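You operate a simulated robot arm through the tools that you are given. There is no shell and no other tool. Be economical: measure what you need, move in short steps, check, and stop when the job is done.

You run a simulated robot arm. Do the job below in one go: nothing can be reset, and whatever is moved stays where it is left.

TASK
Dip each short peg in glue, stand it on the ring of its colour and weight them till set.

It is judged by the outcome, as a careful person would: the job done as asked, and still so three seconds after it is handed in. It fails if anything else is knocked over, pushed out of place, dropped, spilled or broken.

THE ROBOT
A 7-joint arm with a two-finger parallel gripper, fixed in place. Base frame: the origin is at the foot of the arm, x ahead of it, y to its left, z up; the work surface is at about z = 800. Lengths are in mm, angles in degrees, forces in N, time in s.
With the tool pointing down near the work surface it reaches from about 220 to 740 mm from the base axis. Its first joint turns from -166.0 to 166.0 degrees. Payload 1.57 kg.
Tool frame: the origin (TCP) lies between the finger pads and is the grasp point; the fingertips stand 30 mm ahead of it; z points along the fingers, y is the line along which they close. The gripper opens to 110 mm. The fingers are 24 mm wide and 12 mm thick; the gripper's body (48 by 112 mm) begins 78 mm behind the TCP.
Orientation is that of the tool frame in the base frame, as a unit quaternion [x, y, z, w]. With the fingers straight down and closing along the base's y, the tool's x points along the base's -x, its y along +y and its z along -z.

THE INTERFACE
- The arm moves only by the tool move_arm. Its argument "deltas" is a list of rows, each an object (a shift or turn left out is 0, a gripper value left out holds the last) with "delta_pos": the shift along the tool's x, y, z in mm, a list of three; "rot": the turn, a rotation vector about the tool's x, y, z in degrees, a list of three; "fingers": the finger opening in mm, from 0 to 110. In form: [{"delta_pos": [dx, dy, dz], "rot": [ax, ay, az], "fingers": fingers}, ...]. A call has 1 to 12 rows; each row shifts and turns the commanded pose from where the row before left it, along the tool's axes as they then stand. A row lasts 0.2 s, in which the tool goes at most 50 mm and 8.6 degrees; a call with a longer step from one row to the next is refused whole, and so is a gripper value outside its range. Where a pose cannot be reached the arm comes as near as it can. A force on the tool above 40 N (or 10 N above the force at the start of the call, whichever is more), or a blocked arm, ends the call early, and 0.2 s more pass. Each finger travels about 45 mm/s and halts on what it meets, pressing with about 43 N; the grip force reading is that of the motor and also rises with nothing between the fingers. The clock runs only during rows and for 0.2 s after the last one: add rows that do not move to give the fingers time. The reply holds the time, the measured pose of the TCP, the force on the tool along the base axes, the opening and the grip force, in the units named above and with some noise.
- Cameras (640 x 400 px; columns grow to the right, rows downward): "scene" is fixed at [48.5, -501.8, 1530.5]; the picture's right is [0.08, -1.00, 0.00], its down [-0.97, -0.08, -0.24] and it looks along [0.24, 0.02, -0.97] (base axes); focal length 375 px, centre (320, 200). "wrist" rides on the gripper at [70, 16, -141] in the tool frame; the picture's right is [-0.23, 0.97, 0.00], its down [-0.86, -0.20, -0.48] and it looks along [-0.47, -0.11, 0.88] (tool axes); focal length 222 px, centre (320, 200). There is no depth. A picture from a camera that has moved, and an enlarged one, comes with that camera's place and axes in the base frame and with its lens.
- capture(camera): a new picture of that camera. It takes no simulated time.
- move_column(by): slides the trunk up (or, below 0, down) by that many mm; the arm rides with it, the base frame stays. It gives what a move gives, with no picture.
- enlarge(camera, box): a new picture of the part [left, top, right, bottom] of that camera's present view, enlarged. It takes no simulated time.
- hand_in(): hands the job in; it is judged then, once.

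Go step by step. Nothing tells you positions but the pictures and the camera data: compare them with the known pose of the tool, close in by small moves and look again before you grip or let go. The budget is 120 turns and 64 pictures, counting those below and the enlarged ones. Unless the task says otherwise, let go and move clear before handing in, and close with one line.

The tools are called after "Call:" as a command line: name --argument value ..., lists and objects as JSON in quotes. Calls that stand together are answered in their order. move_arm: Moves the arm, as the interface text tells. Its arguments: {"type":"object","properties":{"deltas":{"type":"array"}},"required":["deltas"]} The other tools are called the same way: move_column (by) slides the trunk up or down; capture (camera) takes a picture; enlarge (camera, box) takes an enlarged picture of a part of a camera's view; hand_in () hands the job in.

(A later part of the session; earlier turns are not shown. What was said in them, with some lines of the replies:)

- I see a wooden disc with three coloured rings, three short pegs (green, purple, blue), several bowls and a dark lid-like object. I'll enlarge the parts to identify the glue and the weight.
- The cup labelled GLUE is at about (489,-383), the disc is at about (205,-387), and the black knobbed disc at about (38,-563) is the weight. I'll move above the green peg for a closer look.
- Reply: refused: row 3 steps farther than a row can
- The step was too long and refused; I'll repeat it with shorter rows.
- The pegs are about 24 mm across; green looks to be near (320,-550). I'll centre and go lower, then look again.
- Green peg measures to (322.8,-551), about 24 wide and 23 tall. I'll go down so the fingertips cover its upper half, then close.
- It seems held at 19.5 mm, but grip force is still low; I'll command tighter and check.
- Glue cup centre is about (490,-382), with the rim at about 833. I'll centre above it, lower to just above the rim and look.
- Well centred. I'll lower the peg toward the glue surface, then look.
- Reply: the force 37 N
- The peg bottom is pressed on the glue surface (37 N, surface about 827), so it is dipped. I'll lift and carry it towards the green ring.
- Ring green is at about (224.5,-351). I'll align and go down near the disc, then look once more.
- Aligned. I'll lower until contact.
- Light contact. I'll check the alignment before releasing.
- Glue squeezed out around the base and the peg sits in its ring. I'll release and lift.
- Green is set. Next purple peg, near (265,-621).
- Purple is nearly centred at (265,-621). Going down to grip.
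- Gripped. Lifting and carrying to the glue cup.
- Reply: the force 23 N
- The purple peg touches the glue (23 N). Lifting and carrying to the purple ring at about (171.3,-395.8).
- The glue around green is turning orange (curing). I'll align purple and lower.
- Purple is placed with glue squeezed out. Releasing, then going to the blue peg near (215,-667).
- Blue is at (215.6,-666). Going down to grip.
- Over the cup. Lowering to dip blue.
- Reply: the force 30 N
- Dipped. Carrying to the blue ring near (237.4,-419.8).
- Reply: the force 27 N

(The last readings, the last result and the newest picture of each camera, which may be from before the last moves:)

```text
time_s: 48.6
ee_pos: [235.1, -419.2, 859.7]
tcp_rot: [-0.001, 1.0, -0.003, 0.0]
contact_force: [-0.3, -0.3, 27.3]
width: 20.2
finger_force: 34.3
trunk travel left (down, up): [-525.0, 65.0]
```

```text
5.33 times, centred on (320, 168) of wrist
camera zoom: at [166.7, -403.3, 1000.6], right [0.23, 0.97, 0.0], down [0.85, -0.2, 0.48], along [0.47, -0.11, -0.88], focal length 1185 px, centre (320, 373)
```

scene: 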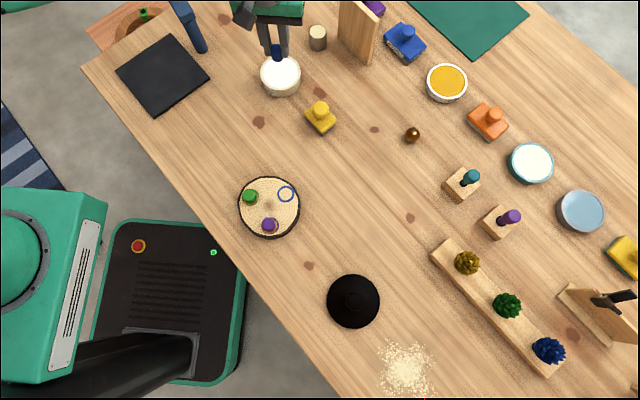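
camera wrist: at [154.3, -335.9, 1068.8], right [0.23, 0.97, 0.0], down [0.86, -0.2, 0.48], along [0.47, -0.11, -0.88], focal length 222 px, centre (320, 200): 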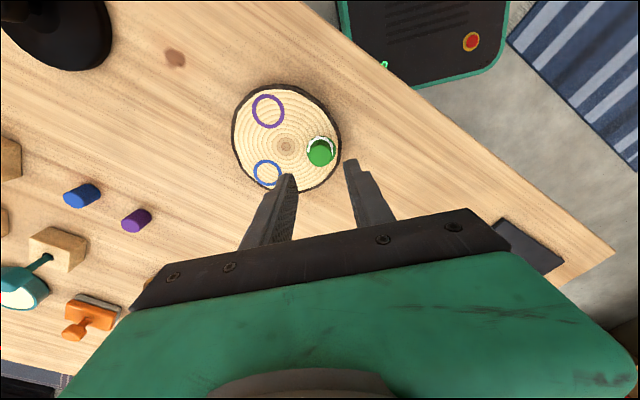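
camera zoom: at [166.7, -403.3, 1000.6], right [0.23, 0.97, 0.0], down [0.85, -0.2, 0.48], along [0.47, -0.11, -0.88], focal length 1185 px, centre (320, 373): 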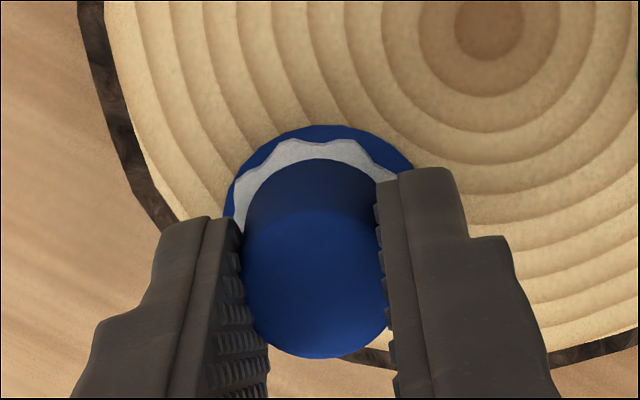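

Blue is placed. Releasing, lifting, and moving to look at the black weight.

Call:
move_arm --deltas '[{"fingers": 30}, {"fingers": 40}, {}, {"delta_pos": [0, 0, -10]}, {"delta_pos": [0, 0, -40]}, {"delta_pos": [0, 0, -50]}, {"delta_pos": [33, -24, 0]}, {"delta_pos": [33, -24, 0]}, {"delta_pos": [33, -24, 0]}, {"delta_pos": [33, -24, 0]}, {"delta_pos": [33, -24, 0], "fingers": 70}, {"delta_pos": [33, -24, 0]}]'

Call:
move_arm --deltas '[{}]'

Call:
capture --camera "wrist"

```text
time_s: 51.2
ee_pos: [35.4, -562.2, 956.6]
tcp_rot: [0.0, 1.0, 0.0, -0.001]
contact_force: [0.1, -0.1, -1.1]
width: 70.0
finger_force: 0.0
trunk travel left (down, up): [-525.0, 65.0]
```

```text
time_s: 51.6
ee_pos: [35.9, -562.5, 957.1]
tcp_rot: [0.0, 1.0, 0.0, 0.0]
contact_force: [-0.4, 0.2, 0.3]
width: 70.1
finger_force: 0.0
trunk travel left (down, up): [-525.0, 65.0]
```

```text
23 pictures are left
camera wrist: at [-33.5, -547.2, 1099.0], right [0.23, 0.97, 0.0], down [0.86, -0.2, 0.48], along [0.47, -0.11, -0.88], focal length 222 px, centre (320, 200)
```

wrist: 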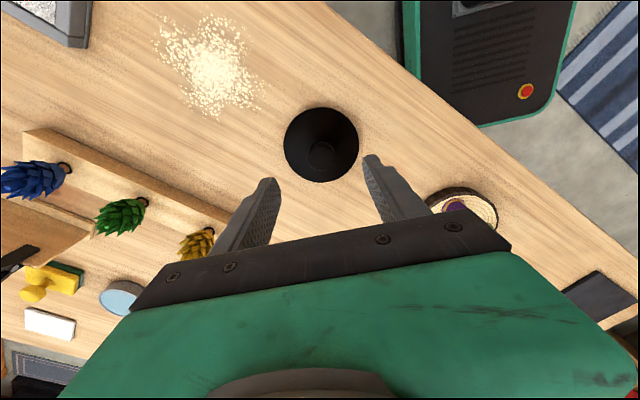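

Call:
enlarge --camera "wrist" --box '[260, 90, 380, 190]'

```text
4.00 times, centred on (320, 140) of wrist
camera zoom: at [-33.5, -547.2, 1099.0], right [0.23, 0.97, 0.0], down [0.86, -0.2, 0.48], along [0.47, -0.11, -0.88], focal length 888 px, centre (320, 440)
```

zoom: 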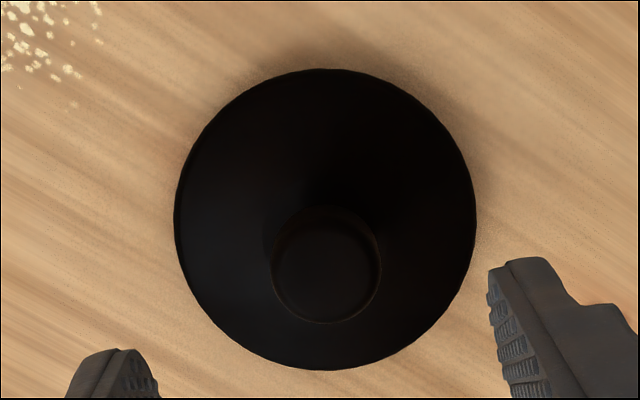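

The weight's centre is about (40.8,-563), diameter 98, with a knob about 30 wide topping out near 858. I'll centre and descend alongside the knob.

Call:
move_arm --deltas '[{"delta_pos": [-4.3, 0.2, 15], "fingers": 60}, {"delta_pos": [0, 0, 20]}, {"delta_pos": [0, 0, 15]}, {"delta_pos": [0, 0, 10]}, {}]'

Call:
enlarge --camera "wrist" --box '[220, 100, 420, 225]'

```text
time_s: 52.8
ee_pos: [42.4, -561.4, 895.0]
tcp_rot: [0.0, 1.0, 0.001, 0.001]
contact_force: [-1.3, -0.6, 0.1]
width: 60.0
finger_force: 0.0
trunk travel left (down, up): [-525.0, 65.0]
```

```text
3.20 times, centred on (320, 162) of wrist
camera zoom: at [-26.9, -546.6, 1037.7], right [0.23, 0.97, 0.0], down [0.86, -0.2, 0.48], along [0.47, -0.11, -0.88], focal length 711 px, centre (320, 320)
```

zoom: 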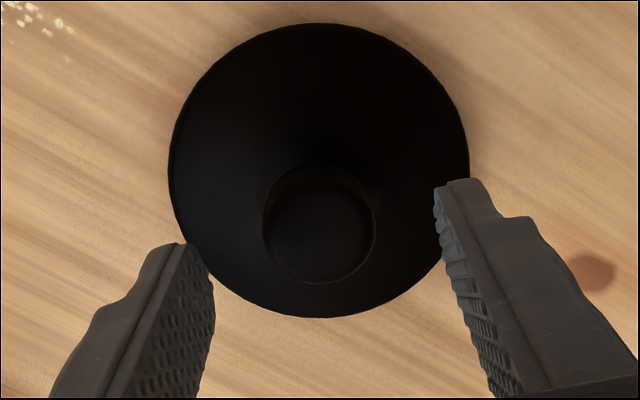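

Call:
move_arm --deltas '[{"delta_pos": [2.4, -0.3, 8]}, {"delta_pos": [0, 0, 7]}, {"delta_pos": [0, 0, 5]}, {"delta_pos": [0, 0, 4]}, {}]'

Call:
enlarge --camera "wrist" --box '[220, 100, 420, 225]'

```text
time_s: 54.0
ee_pos: [39.1, -561.4, 873.4]
tcp_rot: [0.0, 1.0, 0.0, 0.0]
contact_force: [0.5, -0.4, 0.2]
width: 59.7
finger_force: 0.1
trunk travel left (down, up): [-525.0, 65.0]
```

```text
3.20 times, centred on (320, 162) of wrist
camera zoom: at [-29.8, -546.8, 1014.3], right [0.23, 0.97, 0.0], down [0.86, -0.2, 0.48], along [0.47, -0.11, -0.88], focal length 711 px, centre (320, 320)
```

zoom: 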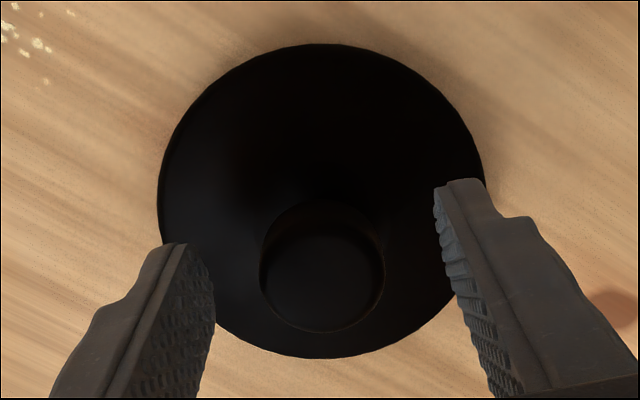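

Knob is between the fingers; closing on it.

Call:
move_arm --deltas '[{"delta_pos": [1, 0.4, 1.5], "fingers": 40}, {"fingers": 30}, {"fingers": 15}, {"fingers": 10}, {}, {}, {}]'

```text
time_s: 55.6
ee_pos: [38.1, -561.6, 870.8]
tcp_rot: [0.0, 1.0, 0.0, 0.0]
contact_force: [-0.8, -4.5, 0.5]
width: 31.8
finger_force: 40.4
trunk travel left (down, up): [-525.0, 65.0]
```

Call:
move_arm --deltas '[{"delta_pos": [0, 0, -5]}, {"delta_pos": [0, 0, -10]}, {"delta_pos": [0, 0, -20]}, {}]'

Call:
enlarge --camera "wrist" --box '[220, 100, 420, 225]'

```text
time_s: 56.6
ee_pos: [38.0, -562.0, 905.4]
tcp_rot: [0.001, 1.0, 0.001, -0.001]
contact_force: [0.5, -1.1, -11.7]
width: 31.4
finger_force: 39.7
trunk travel left (down, up): [-525.0, 65.0]
```

```text
3.20 times, centred on (320, 162) of wrist
camera zoom: at [-29.3, -546.4, 1047.1], right [0.23, 0.97, 0.0], down [0.86, -0.2, 0.48], along [0.47, -0.11, -0.88], focal length 711 px, centre (320, 320)
```

zoom: 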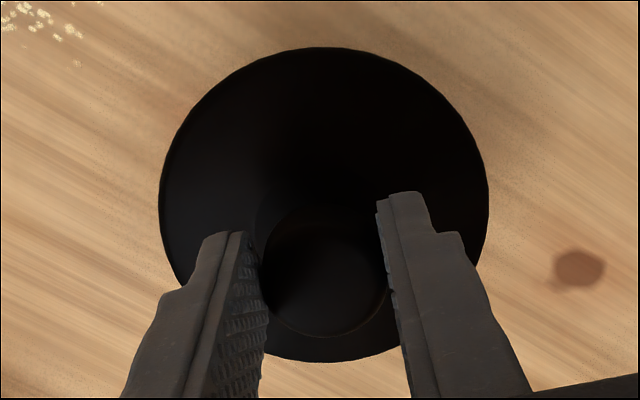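

Lifted (about 1.2 kg). Raising and carrying it above the three pegs, whose centroid is about (211,-389).

Call:
move_arm --deltas '[{"delta_pos": [0, 0, -30]}, {"delta_pos": [0, 0, -30]}, {"delta_pos": [-21, 21.6, 0]}, {"delta_pos": [-21, 21.6, 0]}, {"delta_pos": [-21, 21.6, 0]}, {"delta_pos": [-21, 21.6, 0]}, {"delta_pos": [-21, 21.6, 0]}, {"delta_pos": [-21, 21.6, 0]}, {"delta_pos": [-21, 21.6, 0]}, {"delta_pos": [-21, 21.6, 0]}, {}]'

Call:
capture --camera "wrist"

Call:
enlarge --camera "scene" --box '[200, 140, 340, 260]'

```text
time_s: 59.0
ee_pos: [206.2, -388.7, 965.6]
tcp_rot: [0.0, 1.0, 0.0, 0.0]
contact_force: [0.4, 0.2, -12.3]
width: 31.3
finger_force: 40.2
trunk travel left (down, up): [-525.0, 65.0]
```

```text
18 pictures are left
camera wrist: at [137.7, -373.5, 1107.4], right [0.23, 0.97, 0.0], down [0.86, -0.2, 0.48], along [0.47, -0.11, -0.88], focal length 222 px, centre (320, 200)
```

wrist: 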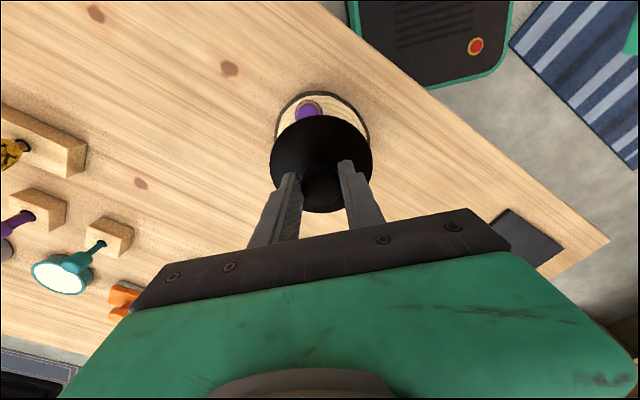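

```text
3.33 times, centred on (270, 200) of scene
camera zoom: at [48.5, -501.8, 1530.5], right [0.08, -1.0, 0.0], down [-0.97, -0.08, -0.24], along [0.24, 0.02, -0.97], focal length 1249 px, centre (487, 200)
```

zoom: 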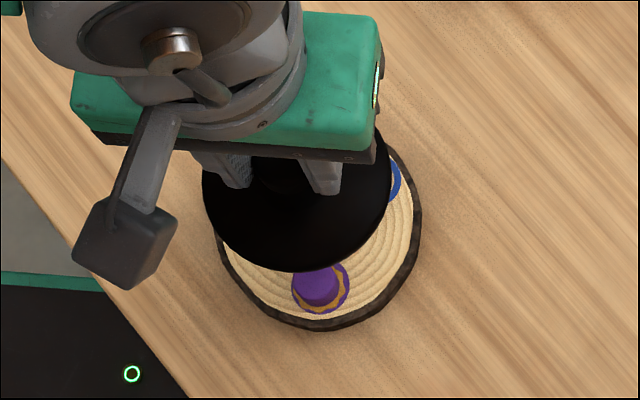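

Call:
move_arm --deltas '[{"delta_pos": [-2.8, 0, 12]}, {"delta_pos": [0, 0, 13]}, {"delta_pos": [0, 0, 10]}, {"delta_pos": [0, 0, 7]}, {}]'

Call:
capture --camera "wrist"

Call:
enlarge --camera "scene" --box '[200, 140, 340, 260]'

```text
time_s: 60.2
ee_pos: [210.5, -387.7, 924.1]
tcp_rot: [0.0, 1.0, -0.001, 0.0]
contact_force: [0.0, 0.3, -12.0]
width: 31.2
finger_force: 40.2
trunk travel left (down, up): [-525.0, 65.0]
```

```text
16 pictures are left
camera wrist: at [141.0, -373.2, 1065.2], right [0.23, 0.97, 0.0], down [0.86, -0.2, 0.48], along [0.47, -0.11, -0.88], focal length 222 px, centre (320, 200)
```

wrist: 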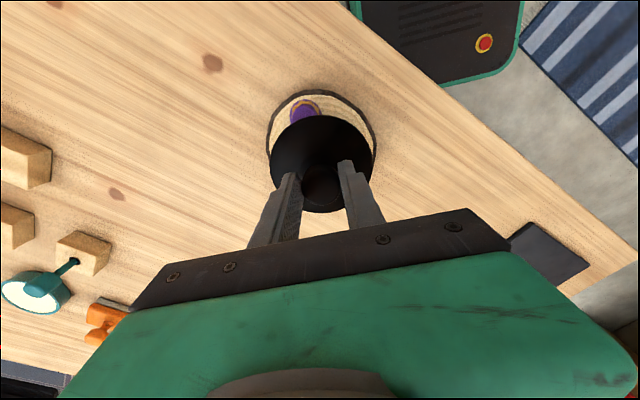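

```text
3.33 times, centred on (270, 200) of scene
camera zoom: at [48.5, -501.8, 1530.5], right [0.08, -1.0, 0.0], down [-0.97, -0.08, -0.24], along [0.24, 0.02, -0.97], focal length 1249 px, centre (487, 200)
```

zoom: 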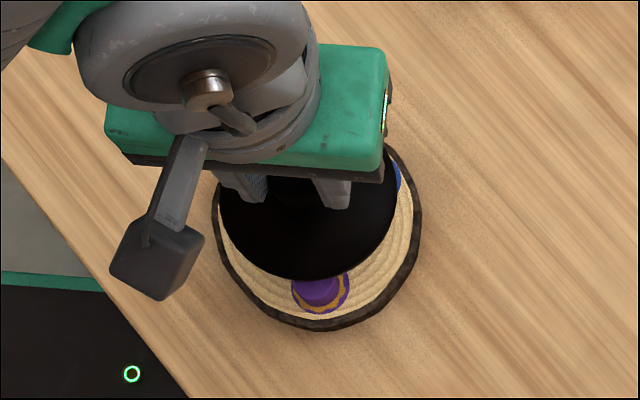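

The weight is centred over the disc. Lowering slowly until the pegs take the load.

Call:
move_arm --deltas '[{"delta_pos": [0, 0, 3]}, {"delta_pos": [0, 0, 2]}, {"delta_pos": [0, 0, 2]}, {"delta_pos": [0, 0, 1]}, {"delta_pos": [0, 0, 1]}, {}]'

```text
time_s: 61.6
ee_pos: [210.5, -390.0, 917.1]
tcp_rot: [-0.001, 1.0, -0.001, 0.001]
contact_force: [0.2, 5.4, 16.3]
width: 31.5
finger_force: 40.1
trunk travel left (down, up): [-525.0, 65.0]
```

Contact is made. I'll check before letting go.

Call:
enlarge --camera "wrist" --box '[240, 70, 400, 220]'

Call:
enlarge --camera "scene" --box '[200, 140, 340, 260]'

```text
2.67 times, centred on (320, 145) of wrist
camera zoom: at [141.0, -374.5, 1058.2], right [0.23, 0.97, 0.0], down [0.85, -0.2, 0.48], along [0.47, -0.11, -0.88], focal length 592 px, centre (320, 347)
```

zoom: 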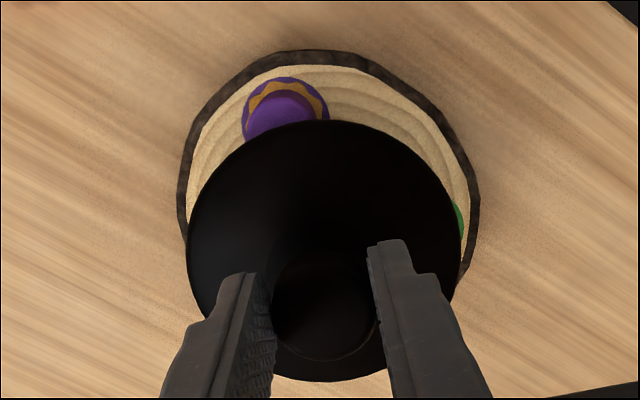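

```text
3.33 times, centred on (270, 200) of scene
camera zoom: at [48.5, -501.8, 1530.5], right [0.08, -1.0, 0.0], down [-0.97, -0.08, -0.24], along [0.24, 0.02, -0.97], focal length 1249 px, centre (487, 200)
```

zoom: 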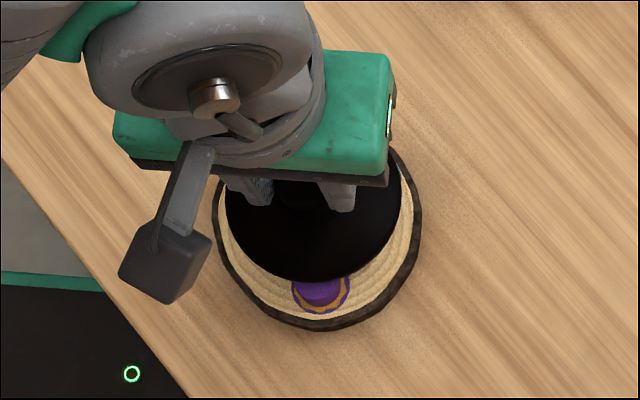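

Resting on all three. I'll ease the pressure, open slowly and lift clear.

Call:
move_arm --deltas '[{"delta_pos": [0, 0, -1.5]}, {"fingers": 36}, {"fingers": 45}, {"fingers": 58}, {}, {}]'

Call:
enlarge --camera "wrist" --box '[240, 70, 400, 220]'

```text
time_s: 63.0
ee_pos: [210.6, -389.7, 914.8]
tcp_rot: [0.001, 1.0, 0.0, -0.001]
contact_force: [0.2, 0.1, 0.4]
width: 57.9
finger_force: 0.1
trunk travel left (down, up): [-525.0, 65.0]
```

```text
2.67 times, centred on (320, 145) of wrist
camera zoom: at [140.9, -374.7, 1058.1], right [0.23, 0.97, 0.0], down [0.86, -0.2, 0.48], along [0.47, -0.11, -0.88], focal length 592 px, centre (320, 347)
```

zoom: 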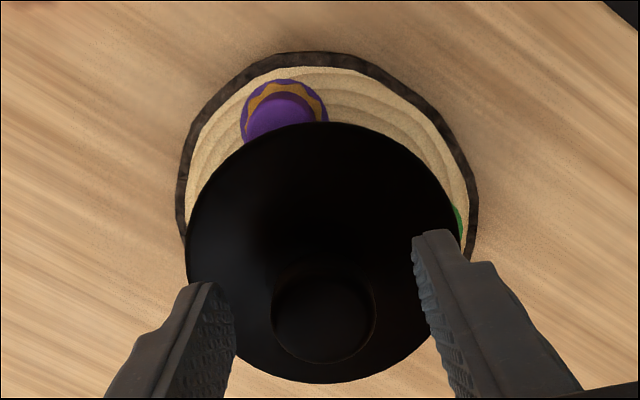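

Call:
move_arm --deltas '[{"delta_pos": [0, 0, -15]}, {"delta_pos": [0, 0, -40]}, {"delta_pos": [0, 0, -45]}, {"delta_pos": [0, 45, 0]}, {"delta_pos": [0, 45, 0]}, {"delta_pos": [0, 45, 0]}, {"delta_pos": [0, 45, 0]}, {}, {}, {}, {}, {}]'

Call:
enlarge --camera "scene" --box '[200, 140, 340, 260]'

```text
time_s: 65.6
ee_pos: [210.9, -207.9, 1019.8]
tcp_rot: [-0.001, 1.0, 0.0, -0.001]
contact_force: [-0.1, 0.7, 0.2]
width: 57.7
finger_force: 0.1
trunk travel left (down, up): [-525.0, 65.0]
```

```text
3.33 times, centred on (270, 200) of scene
camera zoom: at [48.5, -501.8, 1530.5], right [0.08, -1.0, 0.0], down [-0.97, -0.08, -0.24], along [0.24, 0.02, -0.97], focal length 1249 px, centre (487, 200)
```

zoom: 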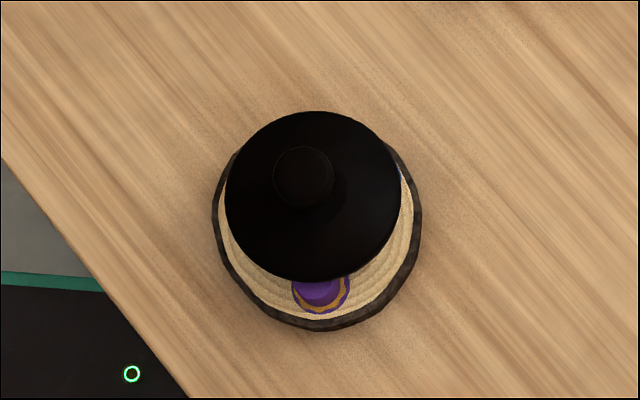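

The weight sits level on the pegs. I'll wait a while for the glue to set, watching for changes.

Call:
move_arm --deltas '[{}, {}, {}, {}, {}, {}, {}, {}, {}, {}, {}, {}]'

Call:
move_arm --deltas '[{}, {}, {}, {}, {}, {}, {}, {}, {}, {}, {}, {}]'

Call:
move_arm --deltas '[{}, {}, {}, {}, {}, {}, {}, {}, {}, {}, {}, {}]'

Call:
move_arm --deltas '[{}, {}, {}, {}, {}, {}, {}, {}, {}, {}, {}, {}]'

Call:
move_arm --deltas '[{}, {}, {}, {}, {}, {}, {}, {}, {}, {}, {}, {}]'

Call:
move_arm --deltas '[{}, {}, {}, {}, {}, {}, {}, {}, {}, {}, {}, {}]'

Call:
capture --camera "wrist"

Call:
enlarge --camera "scene" --box '[200, 140, 340, 260]'

```text
time_s: 68.2
ee_pos: [212.6, -208.0, 1018.9]
tcp_rot: [0.0, 1.0, 0.0, 0.0]
contact_force: [-0.4, -0.2, -0.5]
width: 58.3
finger_force: 0.0
trunk travel left (down, up): [-525.0, 65.0]
```

```text
time_s: 70.8
ee_pos: [212.3, -208.1, 1019.7]
tcp_rot: [-0.001, 1.0, 0.0, 0.0]
contact_force: [0.0, -0.1, 0.1]
width: 57.8
finger_force: 0.0
trunk travel left (down, up): [-525.0, 65.0]
```

```text
time_s: 73.4
ee_pos: [212.3, -208.3, 1019.5]
tcp_rot: [0.0, 1.0, 0.001, 0.0]
contact_force: [-0.7, -0.4, 0.0]
width: 57.9
finger_force: 0.1
trunk travel left (down, up): [-525.0, 65.0]
```

```text
time_s: 76.0
ee_pos: [212.1, -208.3, 1019.5]
tcp_rot: [0.0, 1.0, 0.0, 0.001]
contact_force: [-0.6, -0.1, -0.4]
width: 57.8
finger_force: 0.0
trunk travel left (down, up): [-525.0, 65.0]
```

```text
time_s: 78.6
ee_pos: [213.6, -207.9, 1019.8]
tcp_rot: [0.0, 1.0, 0.001, 0.0]
contact_force: [-0.7, -0.5, 0.7]
width: 58.1
finger_force: 0.1
trunk travel left (down, up): [-525.0, 65.0]
```

```text
time_s: 81.2
ee_pos: [213.4, -206.9, 1020.0]
tcp_rot: [0.0, 1.0, -0.001, 0.001]
contact_force: [-0.7, -0.3, 0.0]
width: 58.0
finger_force: 0.1
trunk travel left (down, up): [-525.0, 65.0]
```

```text
10 pictures are left
camera wrist: at [143.6, -192.7, 1161.5], right [0.23, 0.97, 0.0], down [0.86, -0.2, 0.48], along [0.47, -0.11, -0.88], focal length 222 px, centre (320, 200)
```

wrist: 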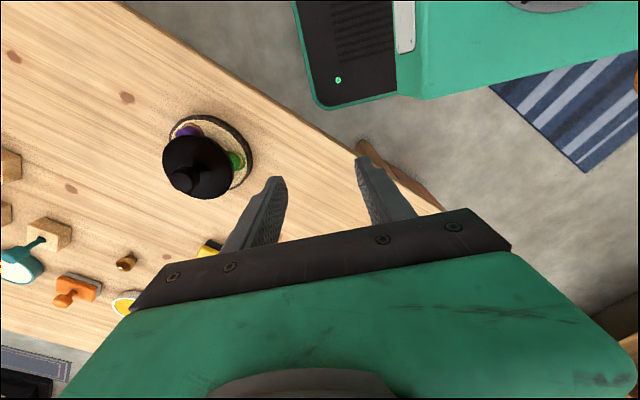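

```text
3.33 times, centred on (270, 200) of scene
camera zoom: at [48.5, -501.8, 1530.5], right [0.08, -1.0, 0.0], down [-0.97, -0.08, -0.24], along [0.24, 0.02, -0.97], focal length 1249 px, centre (487, 200)
```

zoom: 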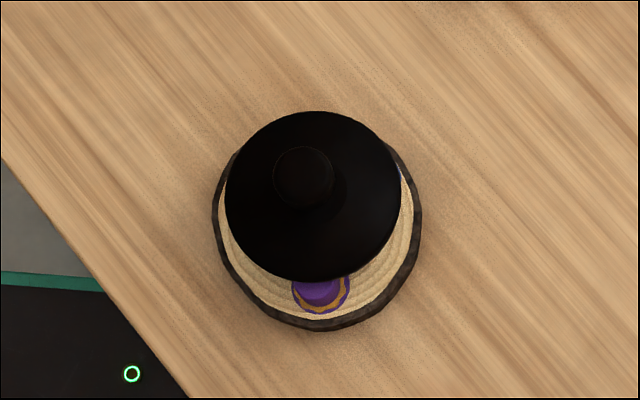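

All three pegs stand glued on their rings, the glue I can see has turned orange, and the weight is resting steadily on top of them. The arm is clear, so I'm handing in.

Call:
hand_in

```text
The job is handed in.
```

I dipped the green, purple and blue short pegs in the glue and stood each on the ring of its colour. The black weight is resting on all three; it had been there about 18 s at hand-in, and I left it on.
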